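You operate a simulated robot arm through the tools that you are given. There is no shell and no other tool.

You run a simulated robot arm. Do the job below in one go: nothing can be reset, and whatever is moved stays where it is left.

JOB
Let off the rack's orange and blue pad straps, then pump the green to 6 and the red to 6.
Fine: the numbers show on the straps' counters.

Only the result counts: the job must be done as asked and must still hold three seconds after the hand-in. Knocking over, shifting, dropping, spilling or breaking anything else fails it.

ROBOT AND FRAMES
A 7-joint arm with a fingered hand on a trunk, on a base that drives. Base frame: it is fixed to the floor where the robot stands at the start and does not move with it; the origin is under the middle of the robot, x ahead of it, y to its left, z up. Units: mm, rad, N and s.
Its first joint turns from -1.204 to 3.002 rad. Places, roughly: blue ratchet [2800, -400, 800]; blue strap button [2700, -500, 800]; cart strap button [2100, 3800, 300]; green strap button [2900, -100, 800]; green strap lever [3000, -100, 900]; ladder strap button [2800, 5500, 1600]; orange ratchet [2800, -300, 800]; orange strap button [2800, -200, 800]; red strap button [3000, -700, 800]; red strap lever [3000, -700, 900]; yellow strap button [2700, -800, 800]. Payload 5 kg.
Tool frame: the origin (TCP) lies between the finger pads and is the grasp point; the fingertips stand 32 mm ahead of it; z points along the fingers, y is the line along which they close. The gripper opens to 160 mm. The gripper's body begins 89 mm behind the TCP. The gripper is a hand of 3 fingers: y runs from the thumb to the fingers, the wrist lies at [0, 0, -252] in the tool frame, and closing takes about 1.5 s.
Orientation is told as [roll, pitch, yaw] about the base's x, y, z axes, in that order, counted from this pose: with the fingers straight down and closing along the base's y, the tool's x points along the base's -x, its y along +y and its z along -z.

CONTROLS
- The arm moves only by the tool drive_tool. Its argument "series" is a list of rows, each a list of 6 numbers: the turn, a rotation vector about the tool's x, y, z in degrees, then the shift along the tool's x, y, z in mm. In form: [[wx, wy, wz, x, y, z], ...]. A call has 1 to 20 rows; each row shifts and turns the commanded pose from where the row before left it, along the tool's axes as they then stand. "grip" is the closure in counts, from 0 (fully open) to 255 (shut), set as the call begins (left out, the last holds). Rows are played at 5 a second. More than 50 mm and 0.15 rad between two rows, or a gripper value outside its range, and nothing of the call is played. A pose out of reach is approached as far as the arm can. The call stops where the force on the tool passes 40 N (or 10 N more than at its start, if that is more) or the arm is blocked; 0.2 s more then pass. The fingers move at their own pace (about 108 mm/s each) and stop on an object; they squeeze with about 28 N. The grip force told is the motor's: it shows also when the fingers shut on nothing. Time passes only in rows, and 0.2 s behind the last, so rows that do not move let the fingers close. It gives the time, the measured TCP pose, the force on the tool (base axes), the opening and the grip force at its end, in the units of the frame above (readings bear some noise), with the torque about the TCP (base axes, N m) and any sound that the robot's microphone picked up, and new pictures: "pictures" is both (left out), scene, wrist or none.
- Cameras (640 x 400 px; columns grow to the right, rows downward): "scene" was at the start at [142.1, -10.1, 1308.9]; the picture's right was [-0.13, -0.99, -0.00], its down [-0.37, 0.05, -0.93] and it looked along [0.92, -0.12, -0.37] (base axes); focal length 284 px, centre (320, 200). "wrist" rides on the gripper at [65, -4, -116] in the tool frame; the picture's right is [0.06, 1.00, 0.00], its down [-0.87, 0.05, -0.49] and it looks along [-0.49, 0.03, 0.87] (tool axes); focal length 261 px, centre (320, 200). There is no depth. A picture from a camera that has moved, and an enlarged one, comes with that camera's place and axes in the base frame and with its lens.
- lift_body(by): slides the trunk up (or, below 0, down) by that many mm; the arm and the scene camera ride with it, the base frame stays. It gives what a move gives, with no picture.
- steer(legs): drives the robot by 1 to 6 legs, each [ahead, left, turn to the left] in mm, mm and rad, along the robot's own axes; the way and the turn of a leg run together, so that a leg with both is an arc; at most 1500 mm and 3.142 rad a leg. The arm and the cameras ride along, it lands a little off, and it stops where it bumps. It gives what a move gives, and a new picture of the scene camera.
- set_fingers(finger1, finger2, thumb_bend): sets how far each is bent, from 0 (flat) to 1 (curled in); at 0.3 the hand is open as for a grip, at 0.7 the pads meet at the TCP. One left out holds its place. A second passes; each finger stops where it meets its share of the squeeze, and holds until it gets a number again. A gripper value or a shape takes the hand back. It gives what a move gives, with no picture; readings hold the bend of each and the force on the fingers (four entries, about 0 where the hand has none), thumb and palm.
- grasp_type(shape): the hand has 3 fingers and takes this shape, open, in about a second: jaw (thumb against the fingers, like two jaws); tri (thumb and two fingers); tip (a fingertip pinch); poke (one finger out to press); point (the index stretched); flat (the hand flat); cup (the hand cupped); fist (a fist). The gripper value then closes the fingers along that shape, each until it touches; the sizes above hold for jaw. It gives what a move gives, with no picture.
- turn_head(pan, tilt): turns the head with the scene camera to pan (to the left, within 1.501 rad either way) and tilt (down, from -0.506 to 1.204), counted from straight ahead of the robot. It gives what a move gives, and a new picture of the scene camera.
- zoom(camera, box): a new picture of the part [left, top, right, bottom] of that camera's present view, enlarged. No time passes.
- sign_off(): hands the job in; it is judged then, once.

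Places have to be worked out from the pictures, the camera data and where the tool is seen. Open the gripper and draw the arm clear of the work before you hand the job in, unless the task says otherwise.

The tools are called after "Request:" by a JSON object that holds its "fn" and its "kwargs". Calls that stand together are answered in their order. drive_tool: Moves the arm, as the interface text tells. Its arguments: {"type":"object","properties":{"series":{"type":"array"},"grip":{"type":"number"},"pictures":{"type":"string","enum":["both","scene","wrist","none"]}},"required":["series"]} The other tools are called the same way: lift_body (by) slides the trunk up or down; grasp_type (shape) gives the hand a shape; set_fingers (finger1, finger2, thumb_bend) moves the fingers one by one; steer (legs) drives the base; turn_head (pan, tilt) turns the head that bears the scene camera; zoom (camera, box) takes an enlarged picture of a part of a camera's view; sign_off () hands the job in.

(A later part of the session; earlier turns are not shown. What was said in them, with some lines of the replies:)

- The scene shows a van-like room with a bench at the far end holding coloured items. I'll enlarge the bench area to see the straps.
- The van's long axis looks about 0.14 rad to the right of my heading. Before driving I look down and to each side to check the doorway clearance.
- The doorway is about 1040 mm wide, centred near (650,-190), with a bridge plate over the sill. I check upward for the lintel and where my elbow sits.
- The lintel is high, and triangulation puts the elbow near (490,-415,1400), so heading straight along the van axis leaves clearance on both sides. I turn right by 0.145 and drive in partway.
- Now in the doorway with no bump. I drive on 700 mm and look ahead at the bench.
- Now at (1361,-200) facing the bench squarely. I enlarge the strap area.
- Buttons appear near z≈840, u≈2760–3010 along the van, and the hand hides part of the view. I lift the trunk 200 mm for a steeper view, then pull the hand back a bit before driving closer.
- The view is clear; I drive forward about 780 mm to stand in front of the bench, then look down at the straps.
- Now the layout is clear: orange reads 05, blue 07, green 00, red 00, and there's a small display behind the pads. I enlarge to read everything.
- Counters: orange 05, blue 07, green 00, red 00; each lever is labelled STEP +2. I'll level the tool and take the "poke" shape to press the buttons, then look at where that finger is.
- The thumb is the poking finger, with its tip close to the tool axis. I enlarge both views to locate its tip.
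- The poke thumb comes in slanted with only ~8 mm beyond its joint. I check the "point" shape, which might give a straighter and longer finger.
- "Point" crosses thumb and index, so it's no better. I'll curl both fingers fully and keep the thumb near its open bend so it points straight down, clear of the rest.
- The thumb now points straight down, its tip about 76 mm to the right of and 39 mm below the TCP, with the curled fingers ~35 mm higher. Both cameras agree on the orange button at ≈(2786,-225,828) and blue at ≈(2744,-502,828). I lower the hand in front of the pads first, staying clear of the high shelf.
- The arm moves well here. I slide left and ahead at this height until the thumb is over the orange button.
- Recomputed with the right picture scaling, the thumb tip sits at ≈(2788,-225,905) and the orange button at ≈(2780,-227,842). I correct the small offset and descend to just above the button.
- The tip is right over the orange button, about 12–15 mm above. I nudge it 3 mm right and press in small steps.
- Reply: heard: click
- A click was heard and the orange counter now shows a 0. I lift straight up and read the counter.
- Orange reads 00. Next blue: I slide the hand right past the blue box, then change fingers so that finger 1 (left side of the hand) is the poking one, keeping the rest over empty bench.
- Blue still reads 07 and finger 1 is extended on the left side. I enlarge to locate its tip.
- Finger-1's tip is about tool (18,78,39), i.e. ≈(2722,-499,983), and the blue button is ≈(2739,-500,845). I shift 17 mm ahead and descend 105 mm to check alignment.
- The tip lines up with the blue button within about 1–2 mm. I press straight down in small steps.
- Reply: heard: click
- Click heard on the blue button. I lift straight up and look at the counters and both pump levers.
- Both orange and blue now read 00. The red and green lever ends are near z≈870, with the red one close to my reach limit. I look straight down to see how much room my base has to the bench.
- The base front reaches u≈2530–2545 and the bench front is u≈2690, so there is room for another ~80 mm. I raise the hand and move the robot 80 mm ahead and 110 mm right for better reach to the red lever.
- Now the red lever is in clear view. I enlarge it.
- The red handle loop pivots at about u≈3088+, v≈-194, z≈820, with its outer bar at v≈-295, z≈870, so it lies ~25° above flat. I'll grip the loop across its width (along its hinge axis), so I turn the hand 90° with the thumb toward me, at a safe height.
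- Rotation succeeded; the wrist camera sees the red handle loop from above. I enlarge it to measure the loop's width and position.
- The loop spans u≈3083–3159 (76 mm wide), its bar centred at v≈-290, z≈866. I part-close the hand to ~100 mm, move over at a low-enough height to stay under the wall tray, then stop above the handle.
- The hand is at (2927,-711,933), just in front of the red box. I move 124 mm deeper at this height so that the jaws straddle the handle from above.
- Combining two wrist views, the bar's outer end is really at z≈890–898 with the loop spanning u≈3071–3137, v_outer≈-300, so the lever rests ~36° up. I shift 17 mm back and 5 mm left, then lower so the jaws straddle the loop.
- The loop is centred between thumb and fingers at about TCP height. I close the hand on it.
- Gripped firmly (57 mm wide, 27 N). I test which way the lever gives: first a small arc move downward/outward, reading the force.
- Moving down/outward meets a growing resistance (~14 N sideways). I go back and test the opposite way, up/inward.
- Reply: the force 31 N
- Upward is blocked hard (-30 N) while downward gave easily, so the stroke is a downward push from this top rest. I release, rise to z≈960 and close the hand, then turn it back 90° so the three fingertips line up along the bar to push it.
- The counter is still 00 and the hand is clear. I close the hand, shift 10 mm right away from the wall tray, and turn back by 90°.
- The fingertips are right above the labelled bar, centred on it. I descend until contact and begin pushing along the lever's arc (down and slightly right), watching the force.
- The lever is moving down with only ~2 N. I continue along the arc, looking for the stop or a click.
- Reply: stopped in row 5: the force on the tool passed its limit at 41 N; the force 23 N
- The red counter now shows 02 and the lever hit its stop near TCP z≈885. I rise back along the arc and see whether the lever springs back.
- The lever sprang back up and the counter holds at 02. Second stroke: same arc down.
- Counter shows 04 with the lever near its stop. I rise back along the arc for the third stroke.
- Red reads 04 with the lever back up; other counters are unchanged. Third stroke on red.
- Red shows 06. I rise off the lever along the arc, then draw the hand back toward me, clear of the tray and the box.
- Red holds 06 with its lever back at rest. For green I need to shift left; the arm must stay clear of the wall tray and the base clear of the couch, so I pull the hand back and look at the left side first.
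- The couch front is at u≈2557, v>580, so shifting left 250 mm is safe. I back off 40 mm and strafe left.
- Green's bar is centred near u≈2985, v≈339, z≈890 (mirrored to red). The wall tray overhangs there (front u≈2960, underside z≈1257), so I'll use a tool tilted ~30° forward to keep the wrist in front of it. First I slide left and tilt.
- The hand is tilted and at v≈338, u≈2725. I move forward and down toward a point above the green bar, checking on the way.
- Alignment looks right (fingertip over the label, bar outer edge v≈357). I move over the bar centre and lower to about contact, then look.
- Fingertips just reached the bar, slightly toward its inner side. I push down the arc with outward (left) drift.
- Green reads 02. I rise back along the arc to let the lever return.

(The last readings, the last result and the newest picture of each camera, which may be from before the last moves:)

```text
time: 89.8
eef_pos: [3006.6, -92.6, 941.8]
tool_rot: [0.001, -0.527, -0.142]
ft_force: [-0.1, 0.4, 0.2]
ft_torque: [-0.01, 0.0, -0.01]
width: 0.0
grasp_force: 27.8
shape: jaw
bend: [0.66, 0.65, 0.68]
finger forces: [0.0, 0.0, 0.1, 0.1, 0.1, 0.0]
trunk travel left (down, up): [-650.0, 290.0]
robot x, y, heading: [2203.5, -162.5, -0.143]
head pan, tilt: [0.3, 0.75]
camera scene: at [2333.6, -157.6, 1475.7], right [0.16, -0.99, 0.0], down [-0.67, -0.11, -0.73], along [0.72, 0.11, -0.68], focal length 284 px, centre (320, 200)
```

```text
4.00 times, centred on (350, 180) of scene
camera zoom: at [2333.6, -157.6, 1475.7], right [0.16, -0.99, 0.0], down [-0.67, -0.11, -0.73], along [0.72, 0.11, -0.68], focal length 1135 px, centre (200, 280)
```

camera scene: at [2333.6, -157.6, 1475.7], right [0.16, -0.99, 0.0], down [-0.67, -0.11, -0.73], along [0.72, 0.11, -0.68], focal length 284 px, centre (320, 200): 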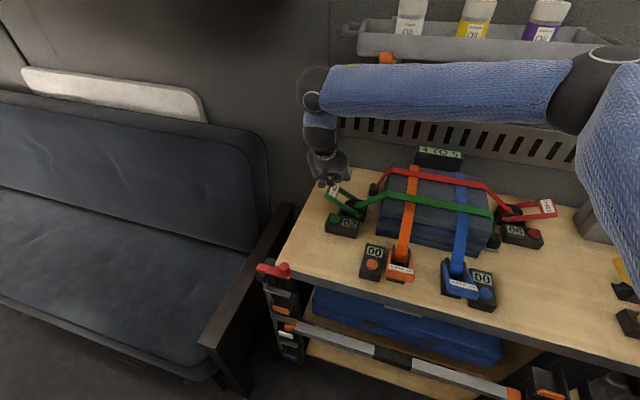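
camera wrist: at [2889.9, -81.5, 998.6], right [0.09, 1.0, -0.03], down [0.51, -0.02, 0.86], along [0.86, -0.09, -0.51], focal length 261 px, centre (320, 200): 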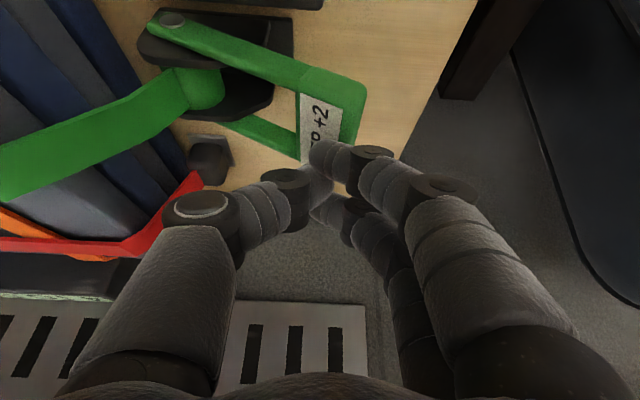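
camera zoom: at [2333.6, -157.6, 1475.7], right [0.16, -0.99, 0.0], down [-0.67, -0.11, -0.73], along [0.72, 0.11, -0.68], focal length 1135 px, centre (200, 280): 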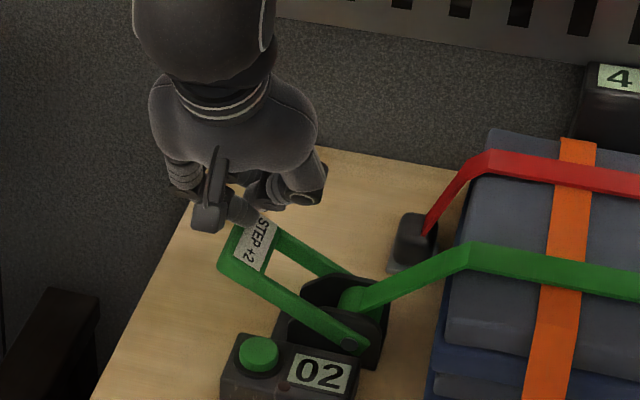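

The lever is back at rest and green holds 02. Second stroke on green.

Request:
{"fn": "drive_tool", "kwargs": {"series": [[0, 0, 0, 4, 1, 6.9], [0, 0, 0, 4, 4, 6.9], [0, 0, 0, 4, 4, 6.9], [0, 0, 0, 4, 4, 6.9], [0, 0, 0, 4, 3, 6.9], [0, 0, 0, 4, 3, 6.9], [0, 0, 0, 0, 0, 0]], "pictures": "scene"}}

Request:
{"fn": "zoom", "kwargs": {"camera": "scene", "box": [270, 130, 430, 230]}}

```text
time: 91.4
eef_pos: [3009.8, -72.5, 894.9]
tool_rot: [0.002, -0.529, -0.144]
ft_force: [-0.2, -1.0, 2.7]
ft_torque: [-0.05, 0.03, -0.01]
width: 0.0
grasp_force: 28.4
shape: jaw
bend: [0.66, 0.65, 0.68]
finger forces: [0.0, 0.1, 0.0, 0.1, 0.0, 0.0]
trunk travel left (down, up): [-650.0, 290.0]
robot x, y, heading: [2201.5, -166.7, -0.143]
head pan, tilt: [0.3, 0.75]
camera scene: at [2333.2, -157.7, 1475.8], right [0.16, -0.99, 0.0], down [-0.67, -0.11, -0.73], along [0.72, 0.11, -0.68], focal length 284 px, centre (320, 200)
```

scene: 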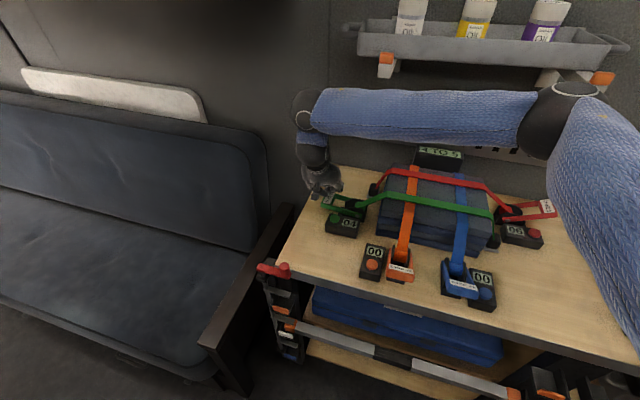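

```text
4.00 times, centred on (350, 180) of scene
camera zoom: at [2333.2, -157.7, 1475.8], right [0.16, -0.99, 0.0], down [-0.67, -0.11, -0.73], along [0.72, 0.11, -0.68], focal length 1135 px, centre (200, 280)
```

zoom: 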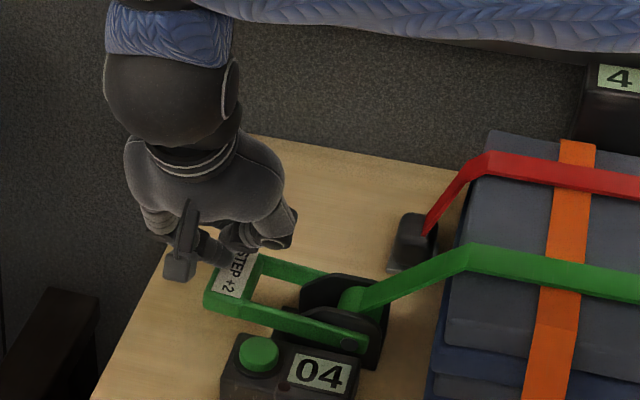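

Green reads 04. I rise again to let the lever return for the last stroke.

Request:
{"fn": "drive_tool", "kwargs": {"series": [[0, 0, 0, -4, -3, -6.9], [0, 0, 0, -4, -3, -6.9], [0, 0, 0, -4, -4, -6.9], [0, 0, 0, -4, -4, -6.9], [0, 0, 0, -4, -4, -6.9], [0, 0, 0, -4, -1, -6.9], [0, 0, 0, 0, 0, 0]], "pictures": "scene"}}

Request:
{"fn": "zoom", "kwargs": {"camera": "scene", "box": [270, 130, 430, 230]}}

```text
time: 93.0
eef_pos: [3004.3, -91.5, 941.6]
tool_rot: [0.002, -0.528, -0.143]
ft_force: [0.6, -0.7, 0.1]
ft_torque: [-0.01, -0.01, -0.04]
width: 0.0
grasp_force: 27.8
shape: jaw
bend: [0.66, 0.65, 0.68]
finger forces: [0.0, 0.0, 0.1, 0.0, 0.1, 0.0]
trunk travel left (down, up): [-650.0, 290.0]
robot x, y, heading: [2203.5, -165.3, -0.142]
head pan, tilt: [0.3, 0.75]
camera scene: at [2333.7, -157.6, 1475.7], right [0.16, -0.99, 0.0], down [-0.67, -0.11, -0.73], along [0.72, 0.11, -0.68], focal length 284 px, centre (320, 200)
```

scene: 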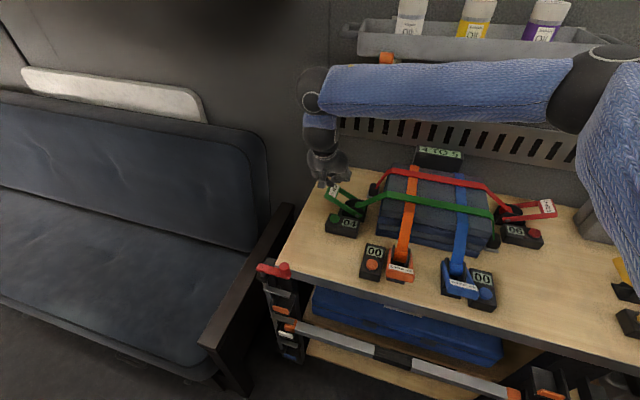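

```text
4.00 times, centred on (350, 180) of scene
camera zoom: at [2333.7, -157.6, 1475.7], right [0.16, -0.99, 0.0], down [-0.67, -0.11, -0.73], along [0.72, 0.11, -0.68], focal length 1135 px, centre (200, 280)
```

zoom: 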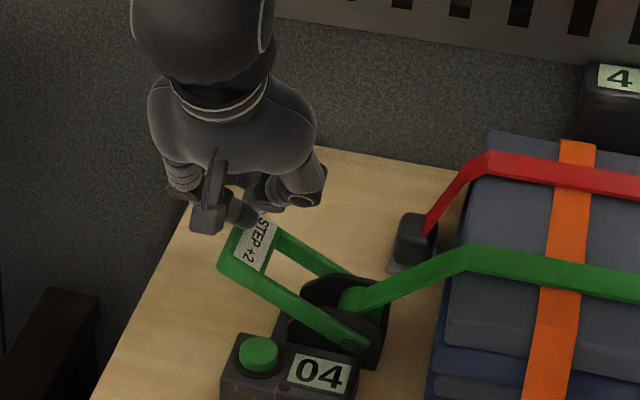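

Green holds 04 with the lever back up. Third and last stroke on green.

Request:
{"fn": "drive_tool", "kwargs": {"series": [[0, 0, 0, 4, 1, 6.9], [0, 0, 0, 4, 4, 6.9], [0, 0, 0, 4, 4, 6.9], [0, 0, 0, 4, 4, 6.9], [0, 0, 0, 4, 3, 6.9], [0, 0, 0, 4, 3, 6.9], [0, 0, 0, 0, 0, 0]], "pictures": "scene"}}

Request:
{"fn": "zoom", "kwargs": {"camera": "scene", "box": [270, 130, 430, 230]}}

```text
time: 94.6
eef_pos: [3007.5, -71.4, 894.9]
tool_rot: [0.003, -0.527, -0.143]
ft_force: [-0.4, -0.1, 2.6]
ft_torque: [-0.01, 0.02, 0.01]
width: 0.0
grasp_force: 28.2
shape: jaw
bend: [0.66, 0.65, 0.68]
finger forces: [0.0, 0.0, 0.1, 0.0, 0.1, 0.0]
trunk travel left (down, up): [-650.0, 290.0]
robot x, y, heading: [2202.0, -162.5, -0.141]
head pan, tilt: [0.3, 0.75]
camera scene: at [2333.1, -157.6, 1475.8], right [0.16, -0.99, 0.0], down [-0.67, -0.11, -0.73], along [0.72, 0.11, -0.68], focal length 284 px, centre (320, 200)
```

scene: 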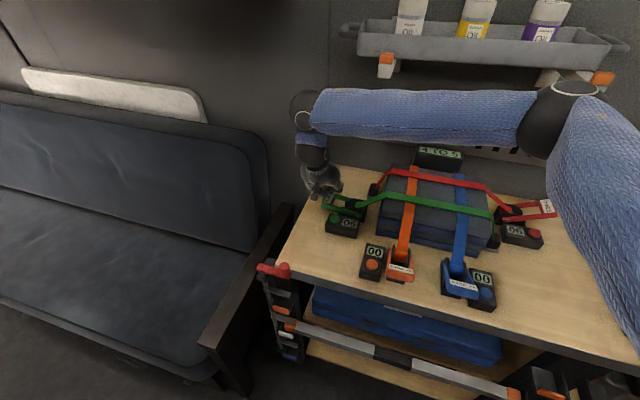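

```text
4.00 times, centred on (350, 180) of scene
camera zoom: at [2333.1, -157.6, 1475.8], right [0.16, -0.99, 0.0], down [-0.67, -0.11, -0.73], along [0.72, 0.11, -0.68], focal length 1135 px, centre (200, 280)
```

zoom: 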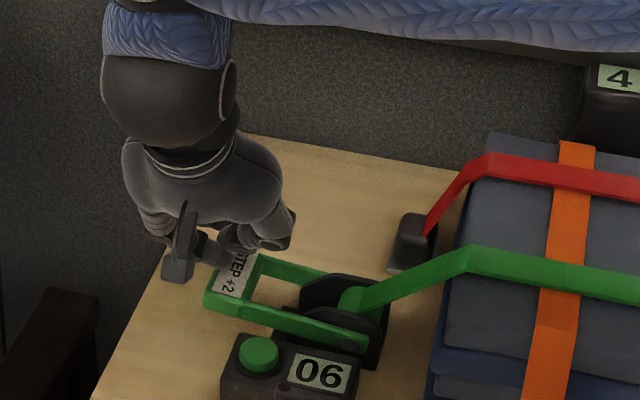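

Green reads 06. I rise along the arc, then retrace the path back and up, away from the bench.

Request:
{"fn": "drive_tool", "kwargs": {"series": [[0, 0, 0, -4, -3, -6.9], [0, 0, 0, -4, -3, -6.9], [0, 0, 0, -4, -4, -6.9], [0, 0, 0, -4, -4, -6.9], [0, 0, 0, -4, -4, -6.9], [0, 0, 0, -4, -1, -6.9], [0, 0, 0, -8, 0, -13.8], [0, 0, 0, 28.7, 0, -37.3], [0, 0, 0, 28.7, 0, -37.3], [0, 0, 0, 28.7, 0, -37.3], [0, 0, 0, 28.7, 0, -37.3], [0, 0, 0, 28.7, 0, -37.3], [0, 0, 0, 28.7, 0, -37.3], [0, 0, 0, 0, 0, 0]], "pictures": "scene"}}

Request:
{"fn": "zoom", "kwargs": {"camera": "scene", "box": [320, 140, 560, 300]}}

```text
time: 97.6
eef_pos: [2749.5, -55.8, 1065.7]
tool_rot: [0.001, -0.527, -0.144]
ft_force: [-0.5, -0.4, 0.9]
ft_torque: [0.0, 0.06, 0.04]
width: 0.0
grasp_force: 28.4
shape: jaw
bend: [0.66, 0.65, 0.68]
finger forces: [0.0, 0.1, 0.1, 0.1, 0.1, 0.0]
trunk travel left (down, up): [-650.0, 290.0]
robot x, y, heading: [2200.6, -165.1, -0.141]
head pan, tilt: [0.3, 0.75]
camera scene: at [2334.7, -158.3, 1475.6], right [0.16, -0.99, 0.0], down [-0.67, -0.11, -0.73], along [0.72, 0.11, -0.68], focal length 284 px, centre (320, 200)
```

scene: 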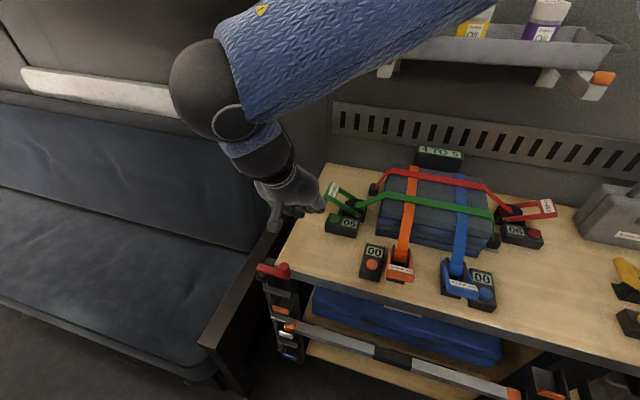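

```text
2.50 times, centred on (440, 220) of scene
camera zoom: at [2334.7, -158.3, 1475.6], right [0.16, -0.99, 0.0], down [-0.67, -0.11, -0.73], along [0.72, 0.11, -0.68], focal length 710 px, centre (20, 150)
```

zoom: 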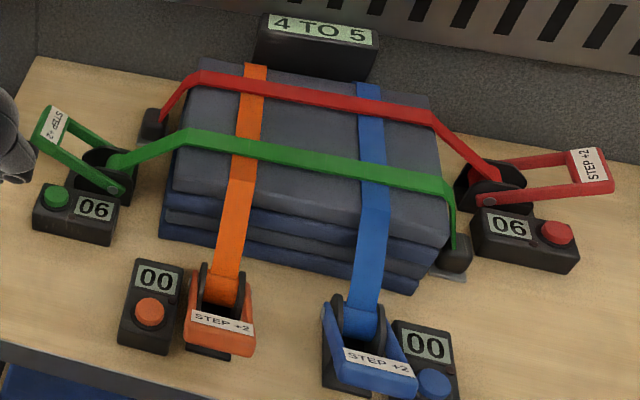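

All four counters read as asked: orange 00, blue 00, green 06, red 06. I straighten the tool, draw back toward me, and open the hand clear of the bench.

Request:
{"fn": "drive_tool", "kwargs": {"series": [[0, 7.5, 0, 0, 0, 0], [0, 7.5, 0, 0, 0, 0], [0, 7.5, 0, 0, 0, 0], [0, 7.5, 0, 0, 0, 0], [0, 0, 0, 20, -40, -10], [0, 0, 0, 20, -40, -10], [0, 0, 0, 20, -40, -10], [0, 0, 0, 20, -40, -10], [0, 0, 0, 20, -40, 0], [0, 0, 0, 0, 0, 0]], "pictures": "none"}}

Request:
{"fn": "drive_tool", "kwargs": {"series": [[0, 0, 0, 0, 0, 0], [0, 0, 0, 0, 0, 0], [0, 0, 0, 0, 0, 0], [0, 0, 0, 0, 0, 0], [0, 0, 0, 0, 0, 0], [0, 0, 0, 0, 0, 0], [0, 0, 0, 0, 0, 0], [0, 0, 0, 0, 0, 0]], "grip": 0, "pictures": "scene"}}

Request:
{"fn": "zoom", "kwargs": {"camera": "scene", "box": [320, 140, 560, 300]}}

```text
time: 99.8
eef_pos: [2617.7, -240.2, 1106.6]
tool_rot: [0.0, -0.004, -0.143]
ft_force: [0.4, 0.1, -0.1]
ft_torque: [-0.02, 0.05, 0.0]
width: 0.2
grasp_force: 28.3
shape: jaw
bend: [0.66, 0.65, 0.68]
finger forces: [0.0, 0.0, 0.0, 0.1, 0.1, 0.0]
trunk travel left (down, up): [-650.0, 290.0]
robot x, y, heading: [2204.1, -162.1, -0.142]
head pan, tilt: [0.3, 0.75]
```

```text
time: 101.6
eef_pos: [2617.3, -240.9, 1107.0]
tool_rot: [0.001, -0.005, -0.143]
ft_force: [-0.5, -0.2, -0.5]
ft_torque: [0.01, -0.01, 0.01]
width: 160.1
grasp_force: 0.1
shape: jaw
bend: [0.3, 0.3, 0.3]
finger forces: [0.0, 0.1, 0.0, 0.0, 0.0, 0.1]
trunk travel left (down, up): [-650.0, 290.0]
robot x, y, heading: [2203.3, -167.7, -0.143]
head pan, tilt: [0.3, 0.75]
camera scene: at [2333.3, -157.7, 1475.8], right [0.16, -0.99, 0.0], down [-0.67, -0.11, -0.73], along [0.72, 0.11, -0.68], focal length 284 px, centre (320, 200)
```

scene: 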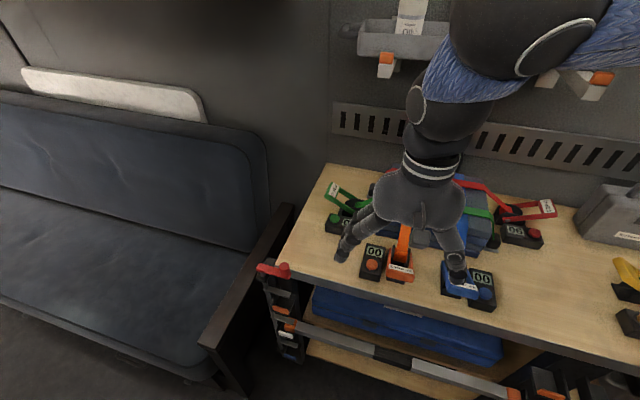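

```text
2.50 times, centred on (440, 220) of scene
camera zoom: at [2333.3, -157.7, 1475.8], right [0.16, -0.99, 0.0], down [-0.67, -0.11, -0.73], along [0.72, 0.11, -0.68], focal length 710 px, centre (20, 150)
```

zoom: 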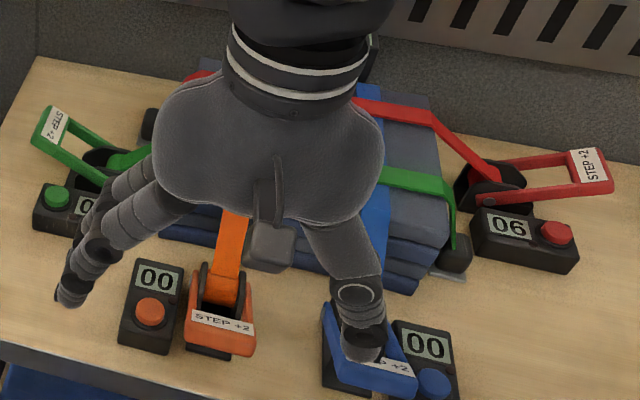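

Hand open, all counters intact in view. I back the robot off 350 mm so the arm is fully clear, and take a last look.

Request:
{"fn": "steer", "kwargs": {"legs": [[-350, 0, 0]]}}

Request:
{"fn": "turn_head", "kwargs": {"pan": -0.1, "tilt": 0.55}}

Request:
{"fn": "zoom", "kwargs": {"camera": "scene", "box": [180, 120, 420, 270]}}

```text
time: 103.9
eef_pos: [2272.2, -190.8, 1107.6]
tool_rot: [0.002, -0.005, -0.142]
ft_force: [-0.9, 0.3, 0.6]
ft_torque: [-0.02, -0.05, -0.01]
width: 159.9
grasp_force: 0.0
shape: jaw
bend: [0.3, 0.3, 0.3]
finger forces: [0.0, 0.0, 0.1, 0.1, 0.0, 0.0]
trunk travel left (down, up): [-650.0, 290.0]
robot x, y, heading: [1861.2, -111.5, -0.141]
head pan, tilt: [0.3, 0.75]
camera scene: at [1988.6, -108.0, 1475.9], right [0.16, -0.99, 0.0], down [-0.67, -0.11, -0.73], along [0.72, 0.12, -0.68], focal length 284 px, centre (320, 200)
```

scene: 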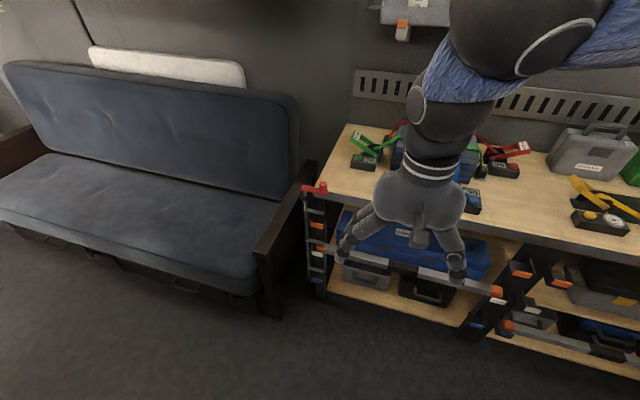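

```text
time: 104.7
eef_pos: [2274.4, -190.5, 1106.7]
tool_rot: [0.002, -0.004, -0.142]
ft_force: [0.3, -0.5, 0.6]
ft_torque: [0.0, 0.04, 0.01]
width: 159.7
grasp_force: 0.1
shape: jaw
bend: [0.3, 0.3, 0.3]
finger forces: [0.0, 0.0, 0.1, 0.1, 0.1, 0.0]
trunk travel left (down, up): [-650.0, 290.0]
robot x, y, heading: [1857.8, -117.4, -0.145]
head pan, tilt: [-0.099, 0.55]
camera scene: at [1995.0, -142.6, 1493.2], right [-0.24, -0.97, 0.0], down [-0.51, 0.12, -0.85], along [0.83, -0.2, -0.52], focal length 284 px, centre (320, 200)
```

scene: 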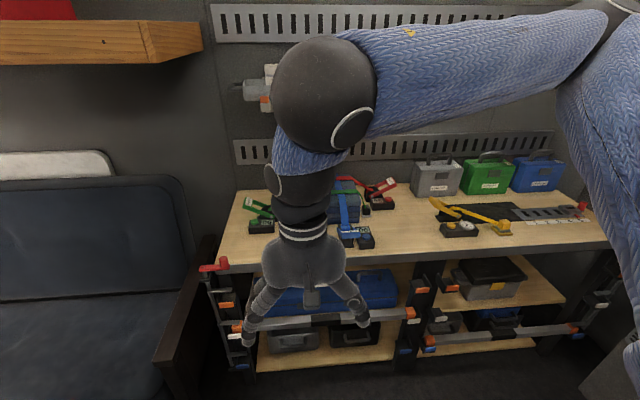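

```text
2.67 times, centred on (300, 195) of scene
camera zoom: at [1995.0, -142.6, 1493.2], right [-0.24, -0.97, 0.0], down [-0.51, 0.12, -0.85], along [0.83, -0.2, -0.52], focal length 757 px, centre (373, 213)
```

zoom: 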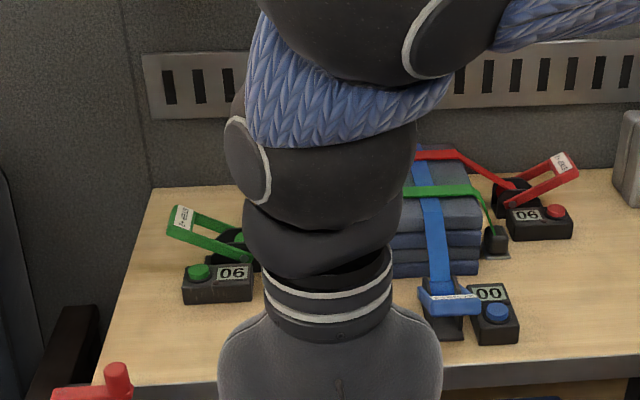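

Green shows 06, red 06, blue 00, and orange was last seen at 00. The hand is open and well clear and nothing else has moved, so I hand the job in.

Request:
{"fn": "sign_off", "kwargs": {}}

```text
The job is handed in.
```

The job is done and handed in. The orange and blue straps are let off and read 00; green and red are pumped to 06. The orange counter was hidden behind the arm in my very last look, but read 00 moments before. The other three I read again after backing away.

- **Letting off:** one press on each strap's button took orange from 05 and blue from 07 down to 00.
- **Pumping:** each push on a lever adds 2, so green and red took three pushes each. Both levers sprang back up to rest.
- **Everything else:** I saw nothing else on the bench shift, and the hand is open and well clear of the work.

A small display behind the pads reads "4 TO 5" and did not change throughout. I don't know what it refers to; I pumped to 6 as you asked.
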